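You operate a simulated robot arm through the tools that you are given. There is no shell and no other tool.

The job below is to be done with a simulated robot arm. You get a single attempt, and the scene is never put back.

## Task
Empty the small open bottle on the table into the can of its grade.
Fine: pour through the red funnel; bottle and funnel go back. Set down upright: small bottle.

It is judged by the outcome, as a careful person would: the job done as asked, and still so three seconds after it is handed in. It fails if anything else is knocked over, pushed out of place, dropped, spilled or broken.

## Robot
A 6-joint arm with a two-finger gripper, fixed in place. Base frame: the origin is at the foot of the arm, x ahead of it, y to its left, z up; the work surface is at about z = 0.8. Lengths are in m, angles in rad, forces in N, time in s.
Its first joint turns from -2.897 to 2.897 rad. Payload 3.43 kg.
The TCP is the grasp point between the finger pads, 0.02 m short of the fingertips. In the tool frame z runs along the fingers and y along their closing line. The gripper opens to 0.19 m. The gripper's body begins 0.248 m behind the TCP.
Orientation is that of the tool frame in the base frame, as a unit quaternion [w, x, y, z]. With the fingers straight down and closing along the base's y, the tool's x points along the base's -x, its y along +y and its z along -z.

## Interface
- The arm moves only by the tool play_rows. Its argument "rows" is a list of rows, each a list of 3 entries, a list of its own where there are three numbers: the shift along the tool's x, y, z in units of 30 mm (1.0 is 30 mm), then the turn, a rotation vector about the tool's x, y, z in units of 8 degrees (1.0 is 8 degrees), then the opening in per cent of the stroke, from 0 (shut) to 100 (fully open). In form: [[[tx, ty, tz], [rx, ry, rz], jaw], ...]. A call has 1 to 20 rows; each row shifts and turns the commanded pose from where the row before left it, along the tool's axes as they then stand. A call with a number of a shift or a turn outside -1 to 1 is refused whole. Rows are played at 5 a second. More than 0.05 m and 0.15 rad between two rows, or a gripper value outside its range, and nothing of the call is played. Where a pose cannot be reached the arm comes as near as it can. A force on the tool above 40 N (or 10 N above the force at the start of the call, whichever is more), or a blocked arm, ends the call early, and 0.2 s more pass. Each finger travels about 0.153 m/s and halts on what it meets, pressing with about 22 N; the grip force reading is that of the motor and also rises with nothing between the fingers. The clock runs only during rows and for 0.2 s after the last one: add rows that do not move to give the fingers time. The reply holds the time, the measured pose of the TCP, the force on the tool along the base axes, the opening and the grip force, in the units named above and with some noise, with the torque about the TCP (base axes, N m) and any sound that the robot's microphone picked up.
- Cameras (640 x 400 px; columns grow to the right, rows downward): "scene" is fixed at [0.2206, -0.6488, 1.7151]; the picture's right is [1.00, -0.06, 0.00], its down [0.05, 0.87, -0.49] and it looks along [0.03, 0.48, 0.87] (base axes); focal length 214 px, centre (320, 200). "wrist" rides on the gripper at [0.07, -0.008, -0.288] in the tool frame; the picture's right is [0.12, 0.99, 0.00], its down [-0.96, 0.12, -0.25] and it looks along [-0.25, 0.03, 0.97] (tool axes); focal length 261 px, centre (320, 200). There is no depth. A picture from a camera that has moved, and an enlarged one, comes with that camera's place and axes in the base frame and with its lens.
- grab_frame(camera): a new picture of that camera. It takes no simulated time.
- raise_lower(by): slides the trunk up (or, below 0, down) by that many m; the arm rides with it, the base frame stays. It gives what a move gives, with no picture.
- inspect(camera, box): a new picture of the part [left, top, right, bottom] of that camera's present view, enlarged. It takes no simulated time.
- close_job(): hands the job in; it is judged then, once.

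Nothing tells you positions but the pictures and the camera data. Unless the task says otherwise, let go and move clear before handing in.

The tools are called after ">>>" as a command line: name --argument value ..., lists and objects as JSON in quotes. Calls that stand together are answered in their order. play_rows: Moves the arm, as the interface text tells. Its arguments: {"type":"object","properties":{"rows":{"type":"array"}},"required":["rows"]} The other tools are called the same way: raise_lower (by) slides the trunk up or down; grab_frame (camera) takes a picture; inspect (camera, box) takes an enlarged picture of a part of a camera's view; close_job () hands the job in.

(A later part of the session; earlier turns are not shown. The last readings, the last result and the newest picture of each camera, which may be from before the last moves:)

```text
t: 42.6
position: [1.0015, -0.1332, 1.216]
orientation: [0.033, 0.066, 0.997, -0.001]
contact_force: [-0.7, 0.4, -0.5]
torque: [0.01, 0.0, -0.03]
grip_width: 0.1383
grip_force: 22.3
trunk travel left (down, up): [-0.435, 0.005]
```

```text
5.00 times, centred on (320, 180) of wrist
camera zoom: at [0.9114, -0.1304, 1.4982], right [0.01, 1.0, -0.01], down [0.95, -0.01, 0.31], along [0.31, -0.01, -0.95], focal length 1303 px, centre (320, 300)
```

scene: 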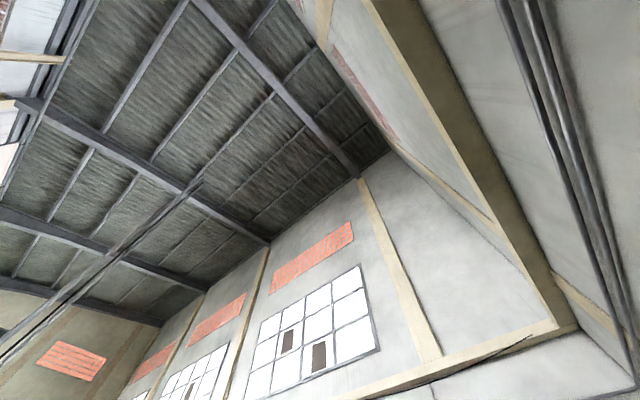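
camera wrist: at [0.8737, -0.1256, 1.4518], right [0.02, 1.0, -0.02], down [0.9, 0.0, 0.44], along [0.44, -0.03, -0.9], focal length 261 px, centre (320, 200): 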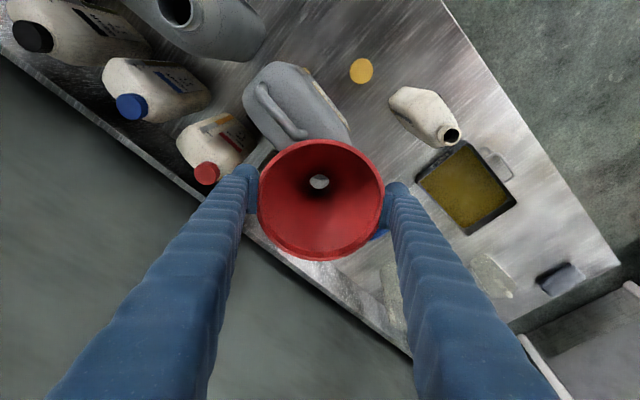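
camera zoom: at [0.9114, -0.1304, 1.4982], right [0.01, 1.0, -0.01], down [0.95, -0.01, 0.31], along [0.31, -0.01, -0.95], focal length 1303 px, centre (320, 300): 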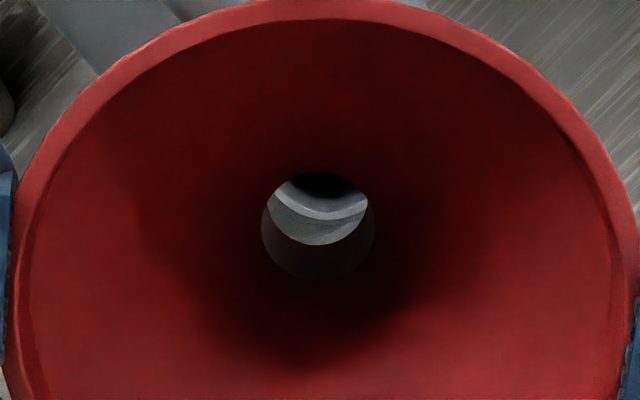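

>>> inspect --camera "wrist" --box '[300, 168, 340, 193]'

```text
16.00 times, centred on (320, 180) of wrist
camera zoom: at [0.9114, -0.1304, 1.4982], right [0.01, 1.0, -0.01], down [0.95, -0.01, 0.31], along [0.31, -0.01, -0.95], focal length 4170 px, centre (320, 512)
```

zoom: 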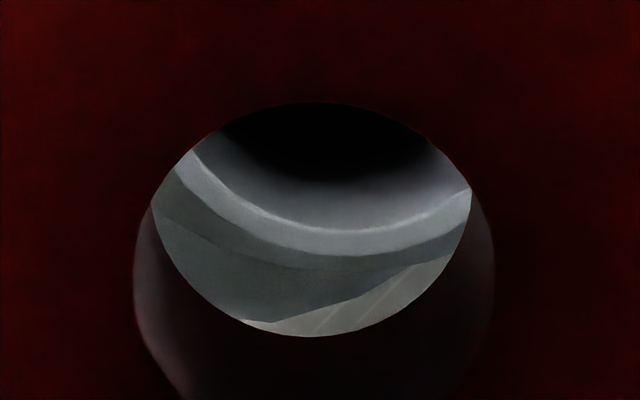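

>>> play_rows --rows '[[[0, 0, 0], [-0.19, 0.1, 0], 55], [[0.11, 0.043, 0.97], [0, 0, 0], 55], [[0, 0, 0], [0, 0, 0], 55]]'

>>> inspect --camera "wrist" --box '[300, 168, 340, 193]'

>>> inspect --camera "wrist" --box '[240, 130, 400, 260]'

```text
t: 43.4
position: [0.9993, -0.1298, 1.1879]
orientation: [0.027, 0.066, 0.997, 0.012]
contact_force: [0.8, 1.0, -0.2]
torque: [-0.01, -0.06, 0.01]
grip_width: 0.1385
grip_force: 22.3
trunk travel left (down, up): [-0.435, 0.005]
```

```text
16.00 times, centred on (320, 180) of wrist
camera zoom: at [0.9124, -0.1363, 1.4705], right [0.01, 1.0, 0.02], down [0.95, -0.02, 0.3], along [0.3, 0.02, -0.95], focal length 4170 px, centre (320, 512)
```

zoom: 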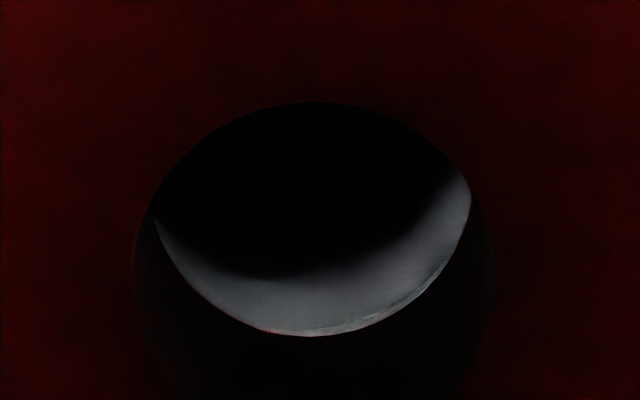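

```text
3.08 times, centred on (320, 195) of wrist
camera zoom: at [0.9124, -0.1363, 1.4705], right [0.01, 1.0, 0.02], down [0.95, -0.02, 0.3], along [0.3, 0.02, -0.95], focal length 802 px, centre (320, 215)
```

zoom: 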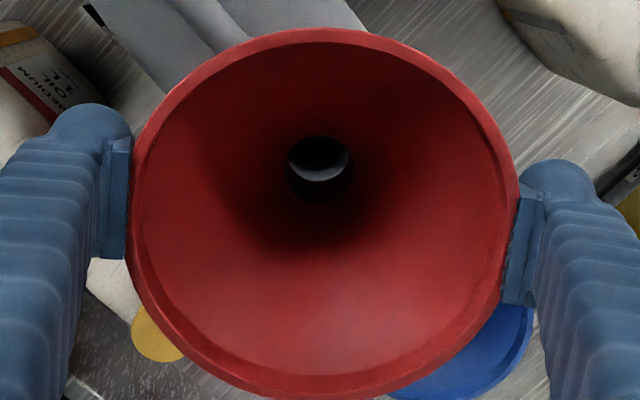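

The spout exit and the can mouth now line up to about 1 mm. I'll lower it slowly.

>>> play_rows --rows '[[[0.0174, -0.015, 0.332], [0, 0, 0], 55], [[0.0174, -0.015, 0.332], [0, 0, 0], 55], [[0.0174, -0.009, 0.332], [0, 0, 0], 55], [[0, 0, 0], [0, 0, 0], 55]]'

>>> inspect --camera "wrist" --box '[240, 130, 400, 260]'

```text
t: 44.4
position: [1.0, -0.1317, 1.1577]
orientation: [0.028, 0.066, 0.997, 0.012]
contact_force: [0.3, -0.2, -0.4]
torque: [-0.01, 0.02, 0.02]
grip_width: 0.1382
grip_force: 21.9
trunk travel left (down, up): [-0.435, 0.005]
```

```text
3.08 times, centred on (320, 195) of wrist
camera zoom: at [0.9132, -0.1367, 1.4399], right [0.01, 1.0, 0.02], down [0.95, -0.02, 0.3], along [0.3, 0.02, -0.95], focal length 802 px, centre (320, 215)
```

zoom: 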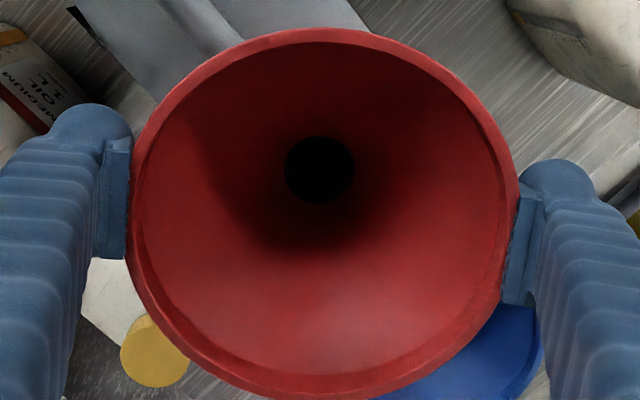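

>>> play_rows --rows '[[[0.0174, -0.009, 0.332], [0, 0, 0], 55], [[0.0174, -0.009, 0.332], [0, 0, 0], 55], [[0, 0, 0], [0, 0, 0], 55]]'

```text
t: 45.2
position: [0.998, -0.13, 1.1385]
orientation: [0.028, 0.066, 0.997, 0.012]
contact_force: [-5.1, 3.4, 20.4]
torque: [0.47, 0.03, 0.01]
grip_width: 0.1403
grip_force: 22.5
trunk travel left (down, up): [-0.435, 0.005]
```

>>> inspect --camera "wrist" --box '[240, 130, 400, 260]'

>>> grab_frame --camera "wrist"

```text
3.08 times, centred on (320, 195) of wrist
camera zoom: at [0.9111, -0.1357, 1.4218], right [0.01, 1.0, 0.02], down [0.95, -0.02, 0.3], along [0.3, 0.02, -0.95], focal length 802 px, centre (320, 215)
```

zoom: 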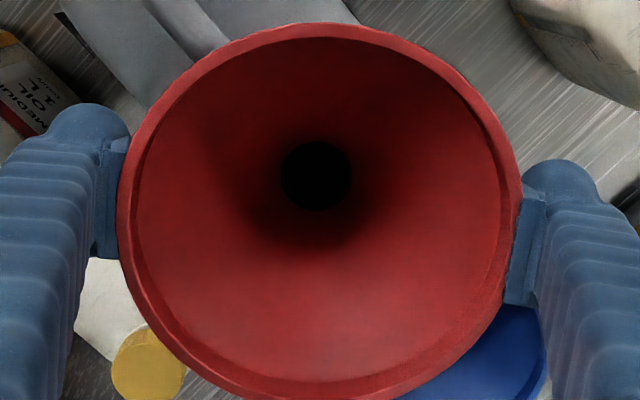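

```text
taken
camera wrist: at [0.9111, -0.1357, 1.4218], right [0.01, 1.0, 0.02], down [0.95, -0.02, 0.3], along [0.3, 0.02, -0.95], focal length 261 px, centre (320, 200)
```

wrist: 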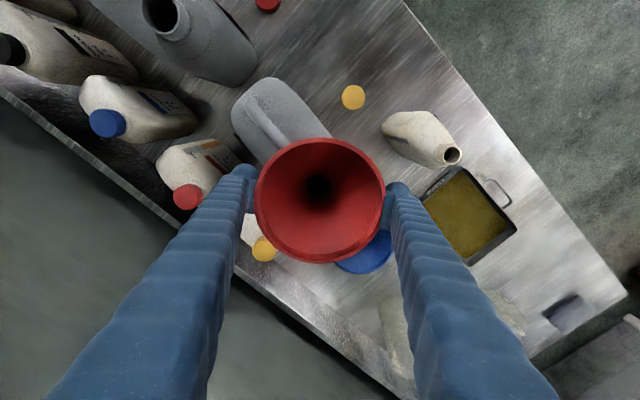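

The spout is about 3 cm into the mouth and looks seated. I'll ease off the push and open the fingers gently.

>>> play_rows --rows '[[[-0.005, 0.003, -0.1], [0, 0, 0], 55], [[0, 0, 0], [0, 0, 0], 75], [[0, 0, 0], [0, 0, 0], 80], [[0, 0, 0], [0, 0, 0], 88], [[0, 0, 0], [0, 0, 0], 100], [[0, 0, 0], [0, 0, 0], 100]]'

>>> grab_frame --camera "wrist"

>>> inspect --camera "wrist" --box '[240, 130, 400, 260]'

```text
t: 46.6
position: [0.9993, -0.1309, 1.1407]
orientation: [0.027, 0.067, 0.997, 0.012]
contact_force: [0.1, -0.7, 1.0]
torque: [-0.01, -0.01, 0.0]
grip_width: 0.19
grip_force: 0.1
trunk travel left (down, up): [-0.435, 0.005]
```

```text
taken
camera wrist: at [0.9128, -0.1366, 1.4228], right [0.01, 1.0, 0.02], down [0.95, -0.02, 0.3], along [0.3, 0.02, -0.95], focal length 261 px, centre (320, 200)
```

wrist: 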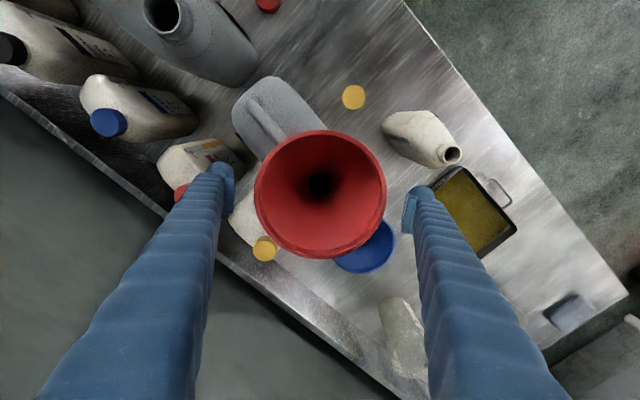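

```text
3.08 times, centred on (320, 195) of wrist
camera zoom: at [0.9128, -0.1366, 1.4228], right [0.01, 1.0, 0.02], down [0.95, -0.02, 0.3], along [0.3, 0.02, -0.95], focal length 802 px, centre (320, 215)
```

zoom: 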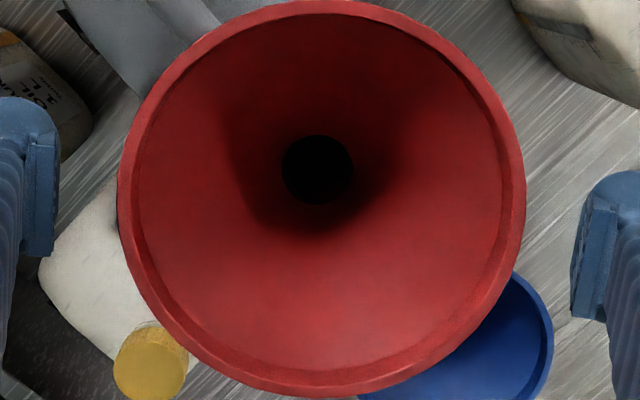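

The funnel is standing in the LIGHT can. I'll back straight up, move to free space on the left and look back at it.

>>> play_rows --rows '[[[-0.052, 0.028, -0.99], [0, 0, 0], 100], [[-0.052, 0.028, -0.99], [0, 0, 0], 100], [[-0.052, 0.028, -0.99], [0, 0, 0], 100], [[-0.052, 0.028, -0.99], [0, 0, 0], 100], [[-0.052, 0.028, -0.99], [0, 0, 0], 100], [[0, 0, 0], [0, 0, 0], 100]]'

>>> play_rows --rows '[[[0.956, 0.88, -0.025], [0, 0, 0], 100], [[0.956, 0.88, -0.025], [0, 0, 0], 100], [[0.956, 0.88, -0.025], [0, 0, 0], 100], [[0.956, 0.88, -0.025], [0, 0, 0], 100], [[0.956, 0.88, -0.025], [0, 0, 0], 100], [[0.956, 0.88, -0.025], [0, 0, 0], 100], [[0.956, 0.88, -0.025], [0, 0, 0], 100], [[0.956, 0.88, -0.025], [0, 0, 0], 100], [[0.956, 0.88, -0.025], [0, 0, 0], 100], [[0.956, 0.88, -0.025], [0, 0, 0], 100], [[0.956, 0.88, -0.025], [0, 0, 0], 100], [[0.956, 0.88, -0.025], [0, 0, 0], 100], [[0.956, 0.88, -0.025], [0, 0, 0], 100], [[0.956, 0.88, -0.025], [0, 0, 0], 100], [[0.956, 0.88, -0.025], [0, 0, 0], 100], [[0.956, 0.88, -0.025], [0, 0, 0], 100], [[0, 0, 0], [0, 0, 0], 100]]'

>>> grab_frame --camera "wrist"

```text
t: 48.0
position: [1.0006, -0.1299, 1.2873]
orientation: [0.028, 0.066, 0.997, 0.012]
contact_force: [-0.4, -0.9, -0.5]
torque: [0.01, 0.03, -0.02]
grip_width: 0.1902
grip_force: 0.1
trunk travel left (down, up): [-0.435, 0.005]
```

```text
t: 51.6
position: [0.6009, 0.348, 1.2898]
orientation: [0.027, 0.066, 0.997, 0.013]
contact_force: [0.7, -0.1, 1.0]
torque: [0.01, 0.08, -0.03]
grip_width: 0.1898
grip_force: 0.0
trunk travel left (down, up): [-0.435, 0.005]
```

```text
taken
camera wrist: at [0.5139, 0.3419, 1.5724], right [0.01, 1.0, 0.02], down [0.95, -0.02, 0.3], along [0.3, 0.02, -0.95], focal length 261 px, centre (320, 200)
```

wrist: 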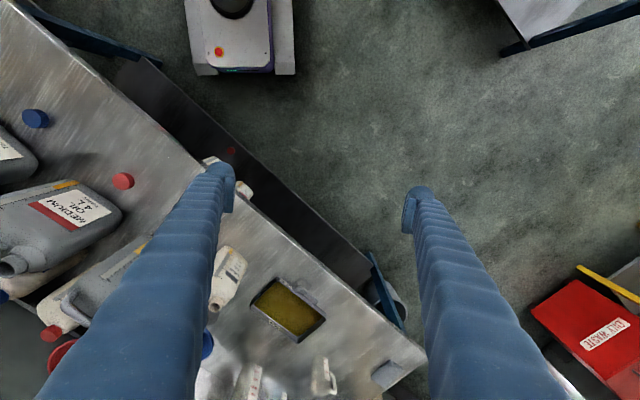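

>>> play_rows --rows '[[[0, 0, 0], [0, 0, 0.936], 100], [[0, 0, 0], [0, 0, 0.936], 100], [[0, 0, 0], [0, 0, 0.936], 100], [[0, 0, 0], [0, 0, 0.936], 100], [[0, 0, 0], [0, 0, 0.936], 100], [[0, 0, 0], [0, -1, 0], 100], [[0, 0, 0], [0, -1, 0], 100], [[0, 0, 0], [0, -1, 0], 100], [[0, 0, 0], [0, -1, 0], 100], [[0, 0, 0], [0, -1, 0], 100], [[0, 0, 0], [0, -1, 0], 100], [[0, 0, 0], [0, -1, 0], 100], [[0, 0, 0], [0, -1, 0], 100], [[0, 0, 0], [0, -1, 0], 100], [[0, 0, 0], [0, -1, 0], 100], [[0, 0, 0], [0, 0, 0], 100]]'

>>> grab_frame --camera "wrist"

```text
t: 55.0
position: [0.5979, 0.3481, 1.29]
orientation: [0.611, 0.306, 0.693, -0.23]
contact_force: [0.2, -0.7, -0.6]
torque: [0.04, 0.0, 0.0]
grip_width: 0.1901
grip_force: 0.0
trunk travel left (down, up): [-0.435, 0.005]
```

```text
taken
camera wrist: at [0.385, 0.5507, 1.2618], right [0.69, 0.72, -0.06], down [-0.03, 0.12, 0.99], along [0.72, -0.69, 0.1], focal length 261 px, centre (320, 200)
```

wrist: 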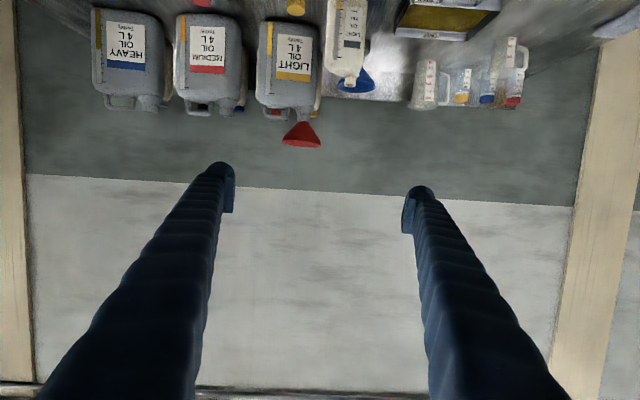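

Now I have an upside-down side view of the bench. I'll zoom in on the funnel and bottle.

>>> inspect --camera "wrist" --box '[240, 70, 360, 160]'

>>> inspect --camera "wrist" --box '[300, 0, 400, 100]'

>>> inspect --camera "wrist" --box '[80, 0, 360, 160]'

```text
4.44 times, centred on (300, 115) of wrist
camera zoom: at [0.385, 0.5507, 1.2618], right [0.69, 0.72, -0.06], down [-0.03, 0.12, 0.99], along [0.72, -0.69, 0.1], focal length 1158 px, centre (409, 578)
```

zoom: 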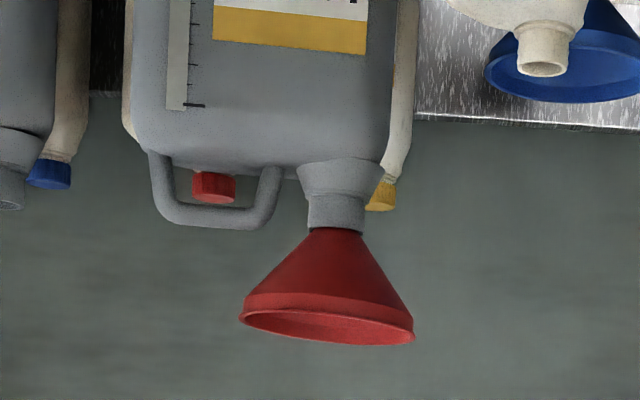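

```text
4.00 times, centred on (350, 50) of wrist
camera zoom: at [0.385, 0.5507, 1.2618], right [0.69, 0.72, -0.06], down [-0.03, 0.12, 0.99], along [0.72, -0.69, 0.1], focal length 1043 px, centre (200, 800)
```

zoom: 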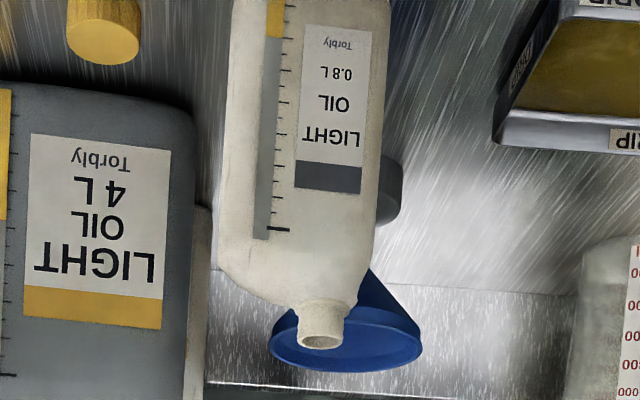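

```text
2.29 times, centred on (220, 80) of wrist
camera zoom: at [0.385, 0.5507, 1.2618], right [0.69, 0.72, -0.06], down [-0.03, 0.12, 0.99], along [0.72, -0.69, 0.1], focal length 596 px, centre (549, 474)
```

zoom: 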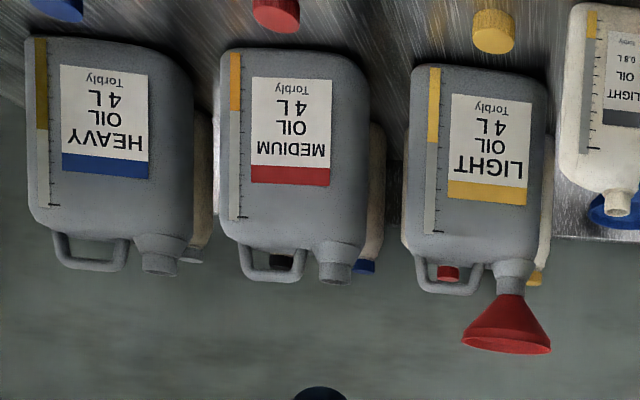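

The funnel is well seated, with its rim at about z=1.167. The bottle is centred near (0.950, 0.065) and its neck is offset along +w. I'll level the tool, then rehearse the pouring roll in free space to confirm the wrist can do it.

>>> play_rows --rows '[[[0, 0, 0], [0.019, -0.53, -0.197], 100], [[0, 0, 0], [0.019, -0.53, -0.197], 100], [[0, 0, 0], [0, 0, 0], 100]]'

>>> play_rows --rows '[[[0, 0, 0], [0, 0, -1], 100], [[0, 0, 0], [0, 0, -1], 100], [[0, 0, 0], [0, 0, -1], 100], [[0, 0, 0], [0, 0, -1], 100], [[0, 0, 0], [0, 0, -1], 100], [[0, 0, 0], [0, 0, -1], 100], [[0, 0, 0], [0, 0, -1], 100], [[0, 0, 0], [0, 0, -1], 100], [[0, 0, 0], [0, 0, -1], 100], [[0, 0, 0], [0, 0, -1], 100], [[0, 0, 0], [0, 0, -1], 100], [[0, 0, 0], [0, 0, -1], 100], [[0, 0, 0], [0, 0, -1], 100], [[0, 0, 0], [0, 0, -1], 100], [[0, 0, 0], [0, 0, -1], 100], [[0, 0, 0], [0, 0, -1], 100], [[0, 0, 0], [0, 0, -1], 100], [[0, 0, 0], [0, 0, -1], 100], [[0, 0, 0], [0, 0, 0], 100]]'

```text
t: 55.8
position: [0.5994, 0.3483, 1.2896]
orientation: [0.652, 0.27, 0.654, -0.271]
contact_force: [-0.1, -0.7, -0.9]
torque: [0.0, 0.0, -0.01]
grip_width: 0.1901
grip_force: 0.2
trunk travel left (down, up): [-0.435, 0.005]
```

```text
t: 59.8
position: [0.5993, 0.3477, 1.2881]
orientation: [0.056, 0.538, -0.459, 0.705]
contact_force: [-0.1, 0.1, -0.7]
torque: [0.01, 0.06, 0.01]
grip_width: 0.1898
grip_force: 0.1
trunk travel left (down, up): [-0.435, 0.005]
```

The wrist rolls 144° without trouble. I'll roll back and line up behind the bottle.

>>> play_rows --rows '[[[0, 0, 0], [0, 0, 1], 100], [[0, 0, 0], [0, 0, 1], 100], [[0, 0, 0], [0, 0, 1], 100], [[0, 0, 0], [0, 0, 1], 100], [[0, 0, 0], [0, 0, 1], 100], [[0, 0, 0], [0, 0, 1], 100], [[0, 0, 0], [0, 0, 1], 100], [[0, 0, 0], [0, 0, 1], 100], [[0, 0, 0], [0, 0, 1], 100], [[0, 0, 0], [0, 0, 1], 100], [[0, 0, 0], [0, 0, 1], 100], [[0, 0, 0], [0, 0, 1], 100], [[0, 0, 0], [0, 0, 1], 100], [[0, 0, 0], [0, 0, 1], 100], [[0, 0, 0], [0, 0, 1], 100], [[0, 0, 0], [0, 0, 1], 100], [[0, 0, 0], [0, 0, 1], 100], [[0, 0, 0], [0, 0, 1], 100], [[0, 0, 0], [0, 0, 0], 100]]'

```text
t: 63.8
position: [0.5981, 0.3495, 1.2895]
orientation: [0.652, 0.272, 0.654, -0.27]
contact_force: [0.6, -0.1, -0.7]
torque: [-0.01, -0.02, -0.02]
grip_width: 0.1898
grip_force: 0.0
trunk travel left (down, up): [-0.435, 0.005]
```

>>> play_rows --rows '[[[0, 0.177, 0.929], [0, 0, 0], 100], [[0, 0.177, 0.929], [0, 0, 0], 100], [[0, 0.177, 0.929], [0, 0, 0], 100], [[0, 0.177, 0.929], [0, 0, 0], 100], [[0, 0.177, 0.929], [0, 0, 0], 100], [[0, 0.177, 0.929], [0, 0, 0], 100], [[0, 0.177, 0.929], [0, 0, 0], 100], [[0, 0.177, 0.929], [0, 0, 0], 100], [[0, 0.177, 0.929], [0, 0, 0], 100], [[0, 0, 0], [0, 0, 0], 100]]'

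>>> raise_lower --by -0.3

>>> grab_frame --camera "wrist"

```text
t: 66.0
position: [0.8114, 0.2037, 1.2896]
orientation: [0.652, 0.27, 0.655, -0.27]
contact_force: [0.3, 0.3, 0.0]
torque: [-0.02, 0.02, 0.06]
grip_width: 0.1902
grip_force: 0.0
trunk travel left (down, up): [-0.435, 0.005]
```

```text
t: 69.0
position: [0.8102, 0.2046, 0.9905]
orientation: [0.652, 0.271, 0.654, -0.271]
contact_force: [0.4, 0.0, -0.1]
torque: [-0.01, -0.01, 0.02]
grip_width: 0.1901
grip_force: 0.0
trunk travel left (down, up): [-0.135, 0.305]
```

```text
taken
camera wrist: at [0.6013, 0.401, 0.9191], right [0.7, 0.7, -0.12], down [-0.09, 0.26, 0.96], along [0.71, -0.66, 0.24], focal length 261 px, centre (320, 200)
```

wrist: 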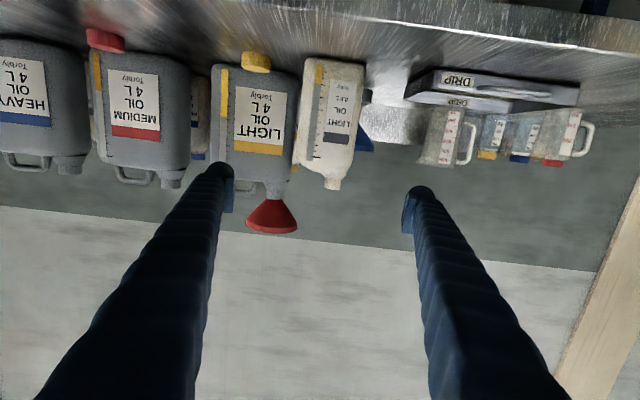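

>>> inspect --camera "wrist" --box '[240, 45, 400, 195]'

>>> inspect --camera "wrist" --box '[200, 150, 340, 250]'

```text
2.67 times, centred on (320, 120) of wrist
camera zoom: at [0.6013, 0.401, 0.9191], right [0.7, 0.7, -0.12], down [-0.09, 0.26, 0.96], along [0.71, -0.66, 0.24], focal length 695 px, centre (320, 413)
```

zoom: 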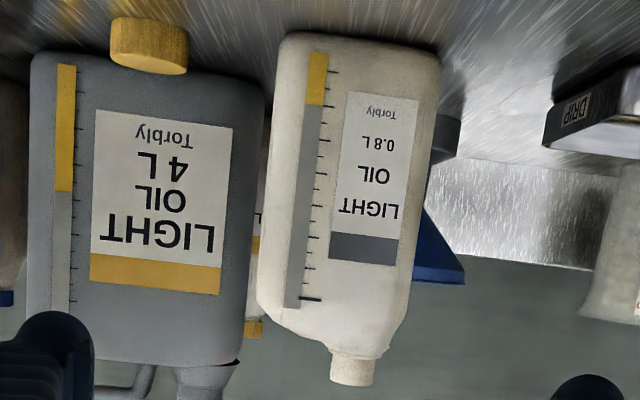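

```text
4.00 times, centred on (270, 200) of wrist
camera zoom: at [0.6013, 0.401, 0.9191], right [0.7, 0.7, -0.12], down [-0.09, 0.26, 0.96], along [0.71, -0.66, 0.24], focal length 1043 px, centre (520, 200)
```

zoom: 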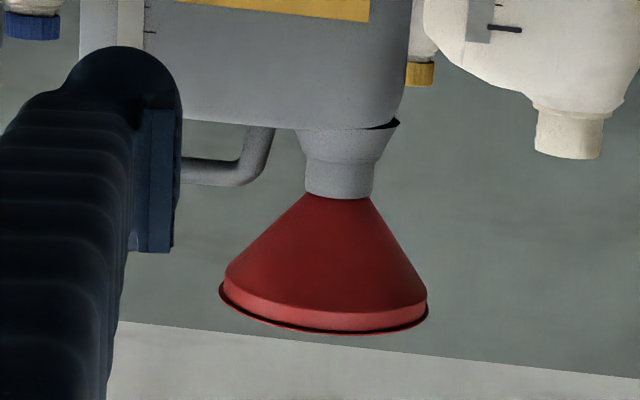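

>>> raise_lower --by -0.105

>>> play_rows --rows '[[[0, 0.03, 0.8], [0, 0, 0], 100], [[0, 0.03, 0.8], [0, 0, 0], 100], [[0, 0.03, 0.8], [0, 0, 0], 100], [[0, 0.03, 0.8], [0, 0, 0], 100], [[0, 0.03, 0.6], [0, 0, 0], 100], [[0, 0, 0], [0, 0, 0], 100]]'

>>> grab_frame --camera "wrist"

```text
t: 70.4
position: [0.8096, 0.2042, 0.8841]
orientation: [0.653, 0.27, 0.654, -0.27]
contact_force: [-0.6, 0.4, -0.2]
torque: [0.04, -0.02, -0.01]
grip_width: 0.1902
grip_force: 0.1
trunk travel left (down, up): [-0.03, 0.41]
```

```text
t: 71.8
position: [0.8944, 0.1276, 0.884]
orientation: [0.653, 0.271, 0.654, -0.271]
contact_force: [0.3, 0.2, 0.2]
torque: [0.0, -0.01, -0.04]
grip_width: 0.19
grip_force: 0.1
trunk travel left (down, up): [-0.03, 0.41]
```

```text
taken
camera wrist: at [0.6847, 0.3239, 0.8137], right [0.7, 0.7, -0.12], down [-0.09, 0.26, 0.96], along [0.71, -0.66, 0.24], focal length 261 px, centre (320, 200)
```

wrist: 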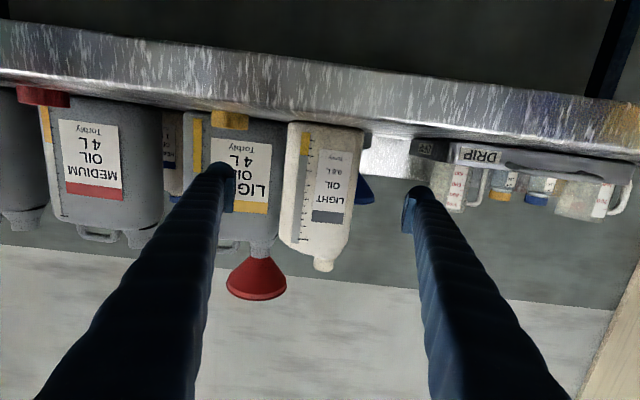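

>>> play_rows --rows '[[[0, 0, 0.7], [0, 0, 0], 100], [[0, 0, 0.7], [0, 0, 0], 100], [[0, 0, 0.7], [0, 0, 0], 100], [[0, 0, 0.7], [0, 0, 0], 100], [[0, 0, 0], [0, 0, 0], 100]]'

>>> grab_frame --camera "wrist"

```text
t: 73.0
position: [0.9562, 0.0696, 0.8845]
orientation: [0.653, 0.271, 0.654, -0.271]
contact_force: [0.2, 0.7, 0.3]
torque: [0.01, -0.03, -0.03]
grip_width: 0.19
grip_force: 0.1
trunk travel left (down, up): [-0.03, 0.41]
```

```text
taken
camera wrist: at [0.7448, 0.2643, 0.8132], right [0.7, 0.7, -0.12], down [-0.09, 0.26, 0.96], along [0.71, -0.66, 0.24], focal length 261 px, centre (320, 200)
```

wrist: 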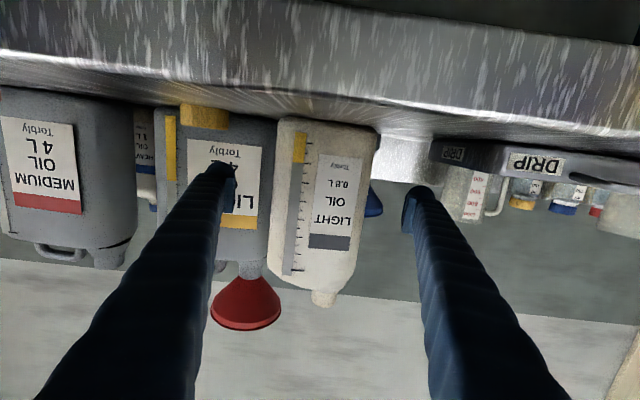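

>>> inspect --camera "wrist" --box '[240, 110, 400, 210]'

>>> inspect --camera "wrist" --box '[240, 210, 400, 310]'

```text
4.00 times, centred on (320, 160) of wrist
camera zoom: at [0.7448, 0.2643, 0.8132], right [0.7, 0.7, -0.12], down [-0.09, 0.26, 0.96], along [0.71, -0.66, 0.24], focal length 1043 px, centre (320, 360)
```

zoom: 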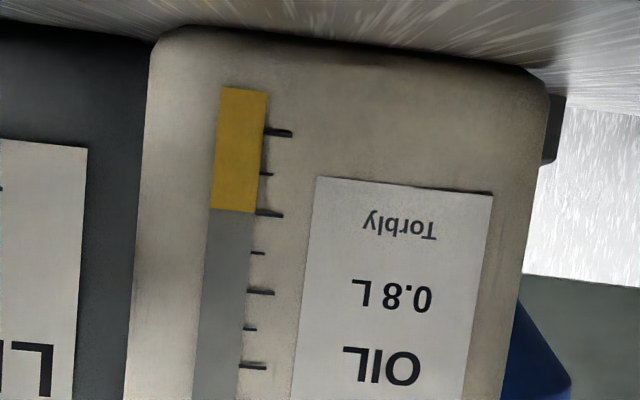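

```text
4.00 times, centred on (320, 260) of wrist
camera zoom: at [0.7448, 0.2643, 0.8132], right [0.7, 0.7, -0.12], down [-0.09, 0.26, 0.96], along [0.71, -0.66, 0.24], focal length 1043 px, centre (320, -40)
```

zoom: 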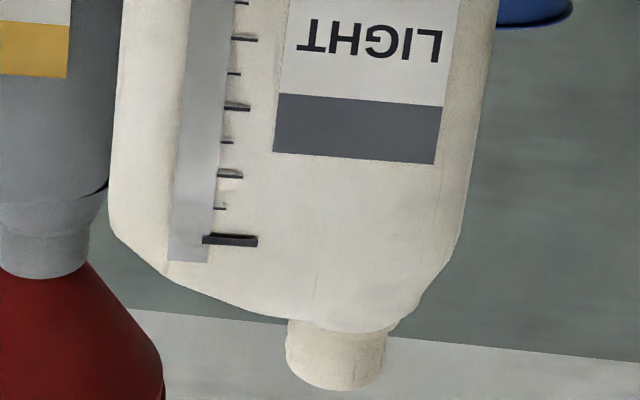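

The bottle is centred between the fingers, so I'll close on its narrow sides.

>>> play_rows --rows '[[[0, 0, 0], [0, 0, 0], 80], [[0, 0, 0], [0, 0, 0], 70], [[0, 0, 0], [0, 0, 0], 62], [[0, 0, 0], [0, 0, 0], 56], [[0, 0, 0], [0, 0, 0], 50], [[0, 0, 0], [0, 0, 0], 40], [[0, 0, 0], [0, 0, 0], 40]]'

>>> grab_frame --camera "wrist"

```text
t: 74.6
position: [0.9527, 0.0671, 0.884]
orientation: [0.653, 0.271, 0.654, -0.271]
contact_force: [-0.6, -1.2, 0.3]
torque: [0.04, 0.01, 0.0]
grip_width: 0.1026
grip_force: 22.2
trunk travel left (down, up): [-0.03, 0.41]
```

```text
taken
camera wrist: at [0.7445, 0.2644, 0.8134], right [0.7, 0.7, -0.12], down [-0.09, 0.26, 0.96], along [0.71, -0.66, 0.24], focal length 261 px, centre (320, 200)
```

wrist: 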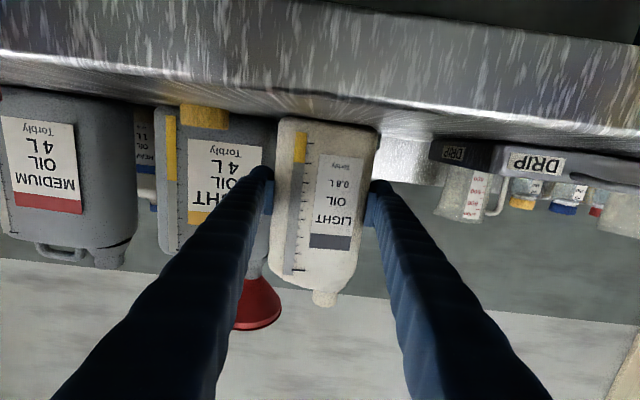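

The bottle is gripped at 0.103 m. I'll lift it straight up with the trunk.

>>> raise_lower --by 0.03

>>> raise_lower --by 0.32

>>> grab_frame --camera "wrist"

```text
t: 75.3
position: [0.9556, 0.0685, 0.9122]
orientation: [0.652, 0.269, 0.655, -0.27]
contact_force: [-0.1, -0.5, -2.0]
torque: [0.01, -0.01, -0.03]
grip_width: 0.1028
grip_force: 22.0
trunk travel left (down, up): [-0.06, 0.38]
```

```text
t: 78.5
position: [0.956, 0.0673, 1.2332]
orientation: [0.652, 0.27, 0.655, -0.271]
contact_force: [0.2, -0.2, -2.2]
torque: [-0.05, -0.02, 0.04]
grip_width: 0.103
grip_force: 22.1
trunk travel left (down, up): [-0.38, 0.06]
```

```text
taken
camera wrist: at [0.7451, 0.2645, 1.1629], right [0.7, 0.7, -0.12], down [-0.09, 0.26, 0.96], along [0.71, -0.66, 0.24], focal length 261 px, centre (320, 200)
```

wrist: 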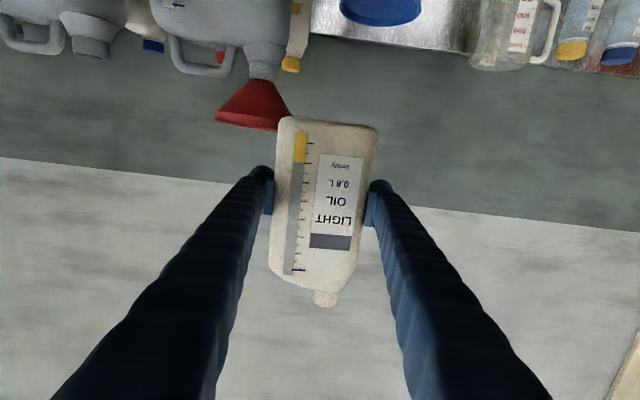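

>>> play_rows --rows '[[[0, 0, 0], [0, 0, -0.25], 40], [[0, 0, 0], [0, 0, -0.5], 40], [[0, 0, 0], [0, 0, -0.5], 40], [[0, 0, 0], [0, 0, -0.5], 40], [[0, 0, 0], [0, 0, -0.5], 40], [[0, 0, 0], [0, 0, -0.5], 40], [[0, 0, 0], [0, 0, -0.5], 40], [[0, 0, 0], [0, 0, -0.5], 40], [[0, 0, 0], [0, 0, -0.5], 40], [[0, 0, 0], [0, 0, -0.5], 40], [[0, 0, 0], [0, 0, -0.5], 40], [[0, 0, 0], [0, 0, -0.5], 40], [[0, 0, 0], [0, 0, -0.5], 40], [[0, 0, 0], [0, 0, -0.5], 40], [[0, 0, 0], [0, 0, -0.5], 40], [[0, 0, 0], [0, 0, -0.5], 40], [[0, 0, 0], [0, 0, -0.5], 40], [[0, 0, 0], [0, 0, -0.25], 40], [[0, 0, 0], [0, 0, 0], 40]]'

>>> grab_frame --camera "wrist"

```text
t: 82.5
position: [0.9551, 0.0676, 1.2322]
orientation: [0.389, -0.142, 0.693, -0.59]
contact_force: [-0.3, 0.6, -2.5]
torque: [0.06, -0.01, 0.0]
grip_width: 0.1027
grip_force: 22.4
trunk travel left (down, up): [-0.38, 0.06]
```

```text
taken
camera wrist: at [0.7024, 0.2221, 1.2149], right [0.18, 0.18, -0.97], down [0.49, 0.84, 0.25], along [0.85, -0.52, 0.06], focal length 261 px, centre (320, 200)
```

wrist: 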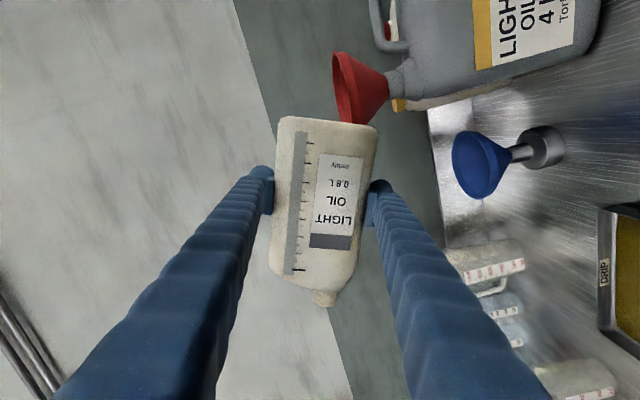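

>>> play_rows --rows '[[[0.3, -0.12, 0], [0, 0, 0], 40], [[0.567, -0.229, 0], [0, 0, 0], 40], [[0.567, -0.229, 0], [0, 0, 0], 40], [[0.567, -0.229, 0], [0, 0, 0], 40], [[0.567, -0.229, 0], [0, 0, 0], 40], [[0.567, -0.229, 0], [0, 0, 0], 40], [[0.567, -0.229, 0], [0, 0, 0], 40], [[0.567, -0.229, 0], [0, 0, 0], 40], [[0.567, -0.229, 0], [0, 0, 0], 40], [[0.567, -0.229, 0], [0, 0, 0], 40], [[0.567, -0.229, 0], [0, 0, 0], 40], [[0.567, -0.229, 0], [0, 0, 0], 40], [[0.567, -0.229, 0], [0, 0, 0], 40], [[0.567, -0.229, 0], [0, 0, 0], 40], [[0.27, -0.11, 0], [0, 0, 0], 40], [[0, 0, 0], [0, 0, 0], 40]]'

>>> grab_frame --camera "wrist"

```text
t: 85.9
position: [0.7722, -0.1139, 1.2346]
orientation: [0.389, -0.141, 0.693, -0.59]
contact_force: [0.2, 0.2, -1.4]
torque: [0.02, -0.06, -0.01]
grip_width: 0.1029
grip_force: 22.3
trunk travel left (down, up): [-0.38, 0.06]
```

```text
taken
camera wrist: at [0.5209, 0.0399, 1.216], right [0.18, 0.19, -0.97], down [0.49, 0.84, 0.25], along [0.85, -0.52, 0.06], focal length 261 px, centre (320, 200)
```

wrist: 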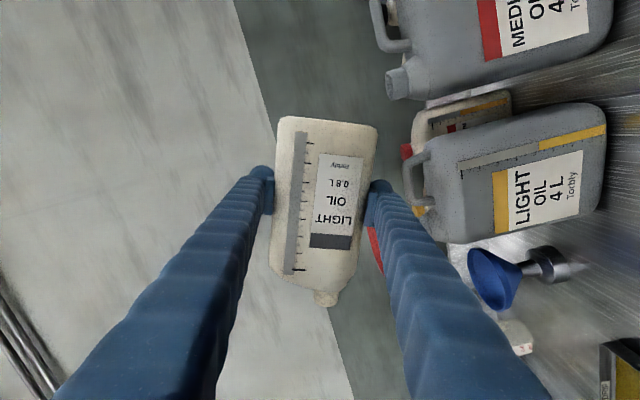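

>>> play_rows --rows '[[[0, 0, 0.3], [0, 0, 0], 40], [[0, 0, 0.6], [0, 0, 0], 40], [[0, 0, 0.6], [0, 0, 0], 40], [[0, 0, 0.6], [0, 0, 0], 40], [[0, 0, 0.6], [0, 0, 0], 40], [[0, 0, 0.6], [0, 0, 0], 40], [[0, 0, 0.6], [0, 0, 0], 40], [[0, 0, 0], [0, 0, 0], 40]]'

>>> grab_frame --camera "wrist"

```text
t: 87.7
position: [0.8552, -0.1972, 1.2332]
orientation: [0.389, -0.142, 0.694, -0.589]
contact_force: [0.6, 0.2, -2.3]
torque: [0.0, -0.03, -0.01]
grip_width: 0.1029
grip_force: 21.4
trunk travel left (down, up): [-0.38, 0.06]
```

```text
taken
camera wrist: at [0.6032, -0.0428, 1.2154], right [0.18, 0.19, -0.97], down [0.49, 0.84, 0.25], along [0.85, -0.52, 0.06], focal length 261 px, centre (320, 200)
```

wrist: 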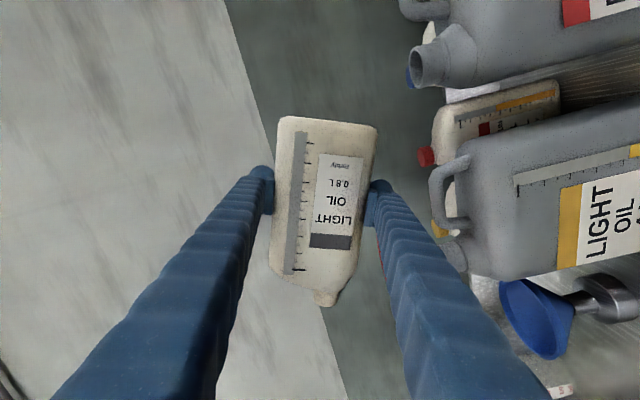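

>>> play_rows --rows '[[[0, 0, 0.61], [0, 0, 0], 40], [[0, 0, 0.61], [0, 0, 0], 40], [[0, 0, 0.61], [0, 0, 0], 40], [[0, 0, 0], [0, 0, 0], 40]]'

>>> grab_frame --camera "wrist"

>>> inspect --camera "wrist" --box '[290, 220, 450, 320]'

```text
t: 88.7
position: [0.8951, -0.2362, 1.234]
orientation: [0.39, -0.141, 0.694, -0.589]
contact_force: [0.6, -0.6, -3.0]
torque: [0.03, 0.01, 0.04]
grip_width: 0.1029
grip_force: 22.0
trunk travel left (down, up): [-0.38, 0.06]
```

```text
taken
camera wrist: at [0.6422, -0.0817, 1.2157], right [0.18, 0.19, -0.97], down [0.49, 0.84, 0.25], along [0.85, -0.52, 0.06], focal length 261 px, centre (320, 200)
```

wrist: 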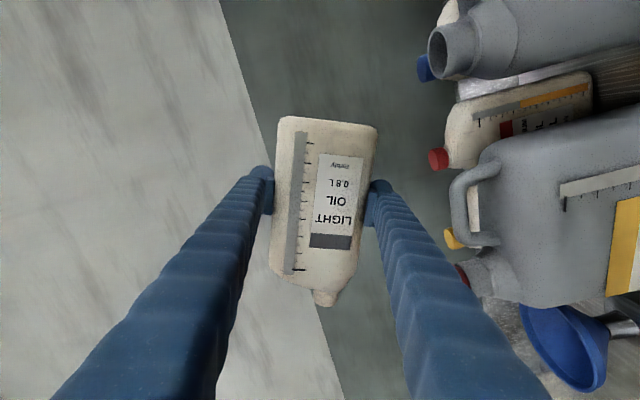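

```text
4.00 times, centred on (370, 270) of wrist
camera zoom: at [0.6422, -0.0817, 1.2157], right [0.18, 0.19, -0.97], down [0.49, 0.84, 0.25], along [0.85, -0.52, 0.06], focal length 1043 px, centre (120, -80)
```

zoom: 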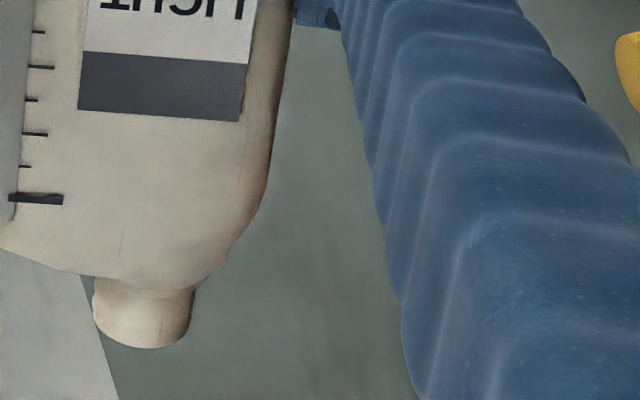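

The bottle's mouth is now above the funnel's near half, about 9 cm over the rim. I'll pour slowly, pivoting about the mouth.

>>> play_rows --rows '[[[-0.057, -0.303, 0], [0, 0, -0.5], 40], [[-0.057, -0.303, 0], [0, 0, -0.5], 40], [[-0.057, -0.303, 0], [0, 0, -0.5], 40], [[-0.026, -0.152, 0], [0, 0, -0.25], 40], [[-0.026, -0.152, 0], [0, 0, -0.25], 40], [[-0.026, -0.152, 0], [0, 0, -0.25], 40], [[-0.026, -0.152, 0], [0, 0, -0.25], 40], [[-0.026, -0.152, 0], [0, 0, -0.25], 40], [[-0.038, -0.072, 0], [0, 0, -0.25], 40], [[-0.038, -0.072, 0], [0, 0, -0.25], 40], [[-0.038, -0.072, 0], [0, 0, -0.25], 40], [[0, 0, 0], [0, 0, 0], 40]]'

>>> grab_frame --camera "wrist"

```text
t: 91.3
position: [0.8972, -0.2351, 1.291]
orientation: [-0.235, 0.306, -0.638, 0.666]
contact_force: [0.6, 0.0, -2.0]
torque: [-0.04, 0.03, 0.01]
grip_width: 0.1027
grip_force: 22.6
trunk travel left (down, up): [-0.38, 0.06]
```

```text
taken
camera wrist: at [0.6433, -0.0804, 1.3075], right [-0.16, -0.16, -0.97], down [0.49, 0.84, -0.22], along [0.86, -0.51, -0.06], focal length 261 px, centre (320, 200)
```

wrist: 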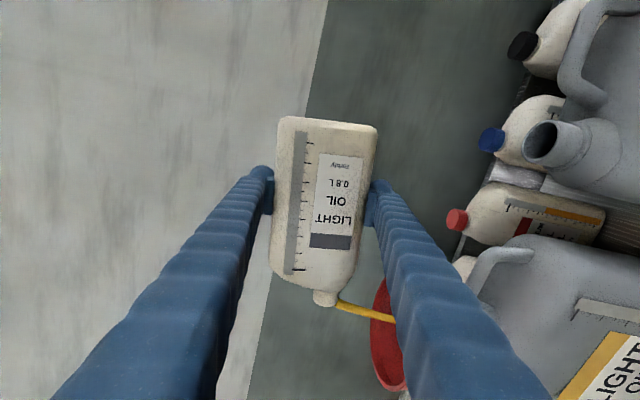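

Oil is flowing in a clean stream into the funnel. I'll hold here, then keep tilting gently.

>>> play_rows --rows '[[[0, 0, 0], [0, 0, 0], 40], [[0, 0, 0], [0, 0, 0], 40], [[0, 0, 0], [0, 0, 0], 40], [[0, 0, 0], [0, 0, 0], 40], [[0, 0, 0], [0, 0, 0], 40]]'

>>> inspect --camera "wrist" --box '[280, 240, 440, 360]'

```text
t: 92.5
position: [0.8961, -0.234, 1.2917]
orientation: [-0.235, 0.305, -0.639, 0.666]
contact_force: [-0.3, 0.6, -1.5]
torque: [-0.05, 0.02, 0.02]
grip_width: 0.1023
grip_force: 21.9
trunk travel left (down, up): [-0.38, 0.06]
```

```text
3.33 times, centred on (360, 300) of wrist
camera zoom: at [0.6433, -0.0805, 1.3075], right [-0.16, -0.16, -0.97], down [0.49, 0.84, -0.22], along [0.86, -0.51, -0.06], focal length 869 px, centre (187, -133)
```

zoom: 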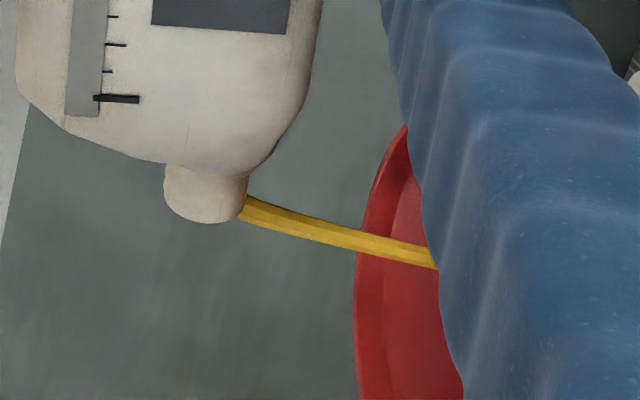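

>>> play_rows --rows '[[[-0.034, -0.095, 0], [0, 0, -0.25], 40], [[-0.034, -0.095, 0], [0, 0, -0.25], 40], [[-0.034, -0.095, 0], [0, 0, -0.25], 40], [[-0.034, -0.095, 0], [0, 0, -0.25], 40], [[0, 0, 0], [0, 0, 0], 40], [[-0.034, -0.095, 0], [0, 0, -0.25], 40], [[-0.034, -0.095, 0], [0, 0, -0.25], 40], [[-0.034, -0.095, 0], [0, 0, -0.25], 40], [[-0.034, -0.095, 0], [0, 0, -0.25], 40], [[0, 0, 0], [0, 0, 0], 40], [[0, 0, 0], [0, 0, 0], 40]]'

>>> grab_frame --camera "wrist"

>>> inspect --camera "wrist" --box '[280, 240, 440, 360]'

```text
t: 94.9
position: [0.9038, -0.2247, 1.3121]
orientation: [-0.139, 0.391, -0.59, 0.693]
contact_force: [-0.2, -0.3, -0.3]
torque: [0.04, 0.0, 0.01]
grip_width: 0.1023
grip_force: 21.7
trunk travel left (down, up): [-0.38, 0.06]
```

```text
taken
camera wrist: at [0.6574, -0.0663, 1.3465], right [-0.34, -0.34, -0.88], down [0.42, 0.78, -0.47], along [0.84, -0.53, -0.12], focal length 261 px, centre (320, 200)
```

wrist: 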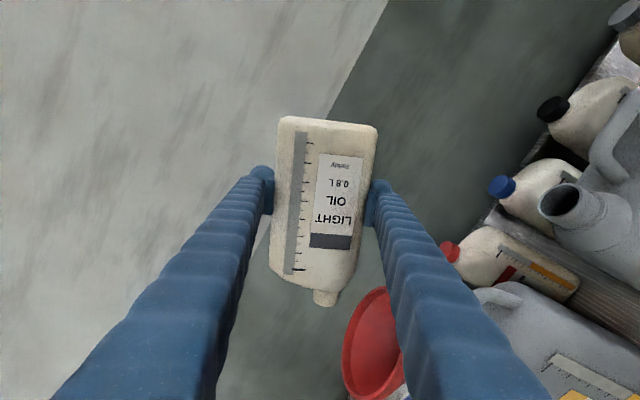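

```text
3.33 times, centred on (360, 300) of wrist
camera zoom: at [0.6574, -0.0663, 1.3465], right [-0.34, -0.34, -0.88], down [0.42, 0.78, -0.47], along [0.84, -0.53, -0.12], focal length 869 px, centre (187, -133)
```

zoom: 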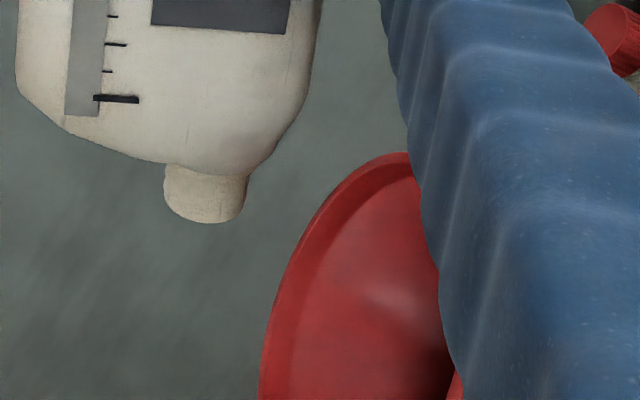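

>>> play_rows --rows '[[[-0.057, -0.303, 0], [0, 0, -0.5], 40], [[-0.057, -0.303, 0], [0, 0, -0.5], 40], [[-0.057, -0.303, 0], [0, 0, -0.5], 40], [[-0.057, -0.303, 0], [0, 0, -0.5], 40], [[-0.057, -0.303, 0], [0, 0, -0.5], 40], [[-0.057, -0.303, 0], [0, 0, -0.5], 40], [[-0.057, -0.303, 0], [0, 0, -0.5], 40], [[-0.057, -0.303, 0], [0, 0, -0.5], 40], [[0, 0, 0], [0, 0, 0], 40], [[0, 0, 0], [0, 0, 0], 40]]'

>>> inspect --camera "wrist" --box '[240, 240, 440, 390]'

>>> play_rows --rows '[[[0, 0, 0], [0, 0, 0], 40], [[0, 0, 0], [0, 0, 0], 40], [[0, 0, 0], [0, 0, 0], 40], [[0, 0, 0], [0, 0, 0], 40], [[0, 0, 0], [0, 0, 0], 40], [[0, 0, 0], [0, 0, 0], 40], [[0, 0, 0], [0, 0, 0], 40], [[0, 0, 0], [0, 0, 0], 40], [[0, 0, 0], [0, 0, 0], 40], [[0, 0, 0], [0, 0, 0], 40], [[0, 0, 0], [0, 0, 0], 40], [[0, 0, 0], [0, 0, 0], 40], [[0, 0, 0], [0, 0, 0], 40], [[0, 0, 0], [0, 0, 0], 40], [[0, 0, 0], [0, 0, 0], 40]]'

>>> grab_frame --camera "wrist"

>>> inspect --camera "wrist" --box '[240, 240, 440, 390]'

```text
t: 97.1
position: [0.9415, -0.1872, 1.3623]
orientation: [0.056, 0.538, -0.46, 0.704]
contact_force: [0.5, 0.3, -0.5]
torque: [0.02, -0.02, 0.0]
grip_width: 0.1021
grip_force: 22.3
trunk travel left (down, up): [-0.38, 0.06]
```

```text
2.67 times, centred on (340, 315) of wrist
camera zoom: at [0.7146, -0.0094, 1.4244], right [-0.62, -0.62, -0.49], down [0.16, 0.51, -0.85], along [0.77, -0.6, -0.22], focal length 695 px, centre (267, -107)
```

zoom: 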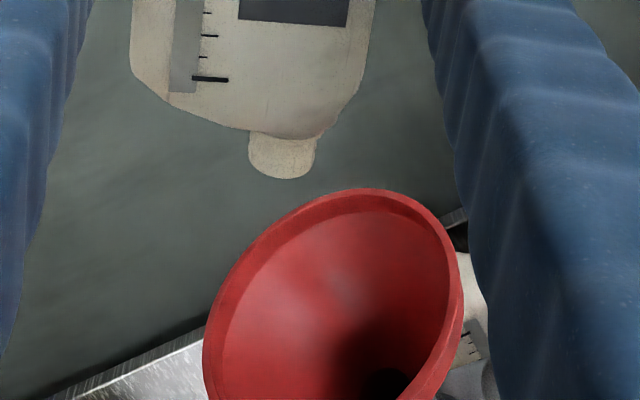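

```text
t: 100.3
position: [0.9428, -0.1878, 1.3618]
orientation: [0.057, 0.538, -0.46, 0.704]
contact_force: [0.4, -0.1, 0.0]
torque: [0.01, -0.01, 0.01]
grip_width: 0.1022
grip_force: 21.2
trunk travel left (down, up): [-0.38, 0.06]
```

```text
taken
camera wrist: at [0.7146, -0.0094, 1.4244], right [-0.62, -0.62, -0.49], down [0.16, 0.51, -0.85], along [0.77, -0.6, -0.22], focal length 261 px, centre (320, 200)
```

wrist: 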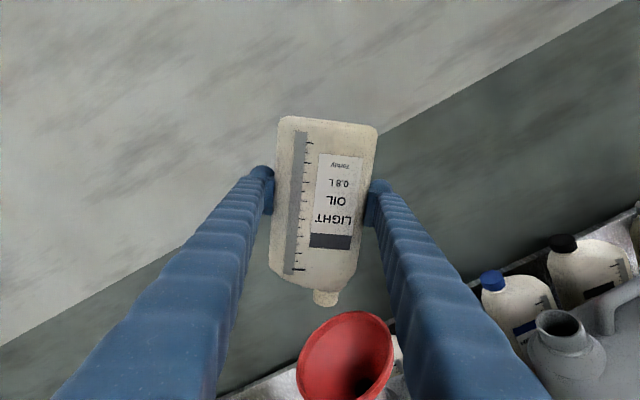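

```text
2.67 times, centred on (340, 315) of wrist
camera zoom: at [0.7146, -0.0094, 1.4244], right [-0.62, -0.62, -0.49], down [0.16, 0.51, -0.85], along [0.77, -0.6, -0.22], focal length 695 px, centre (267, -107)
```

zoom: 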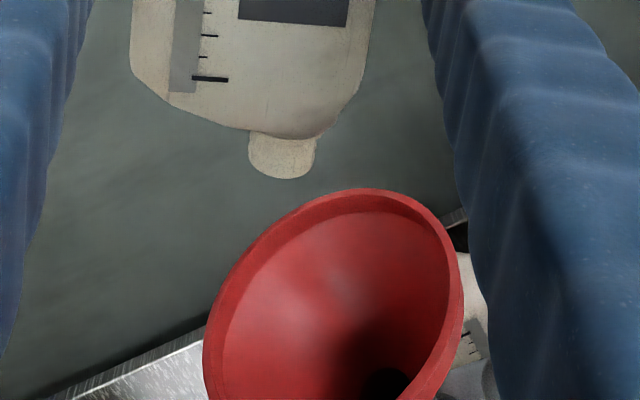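

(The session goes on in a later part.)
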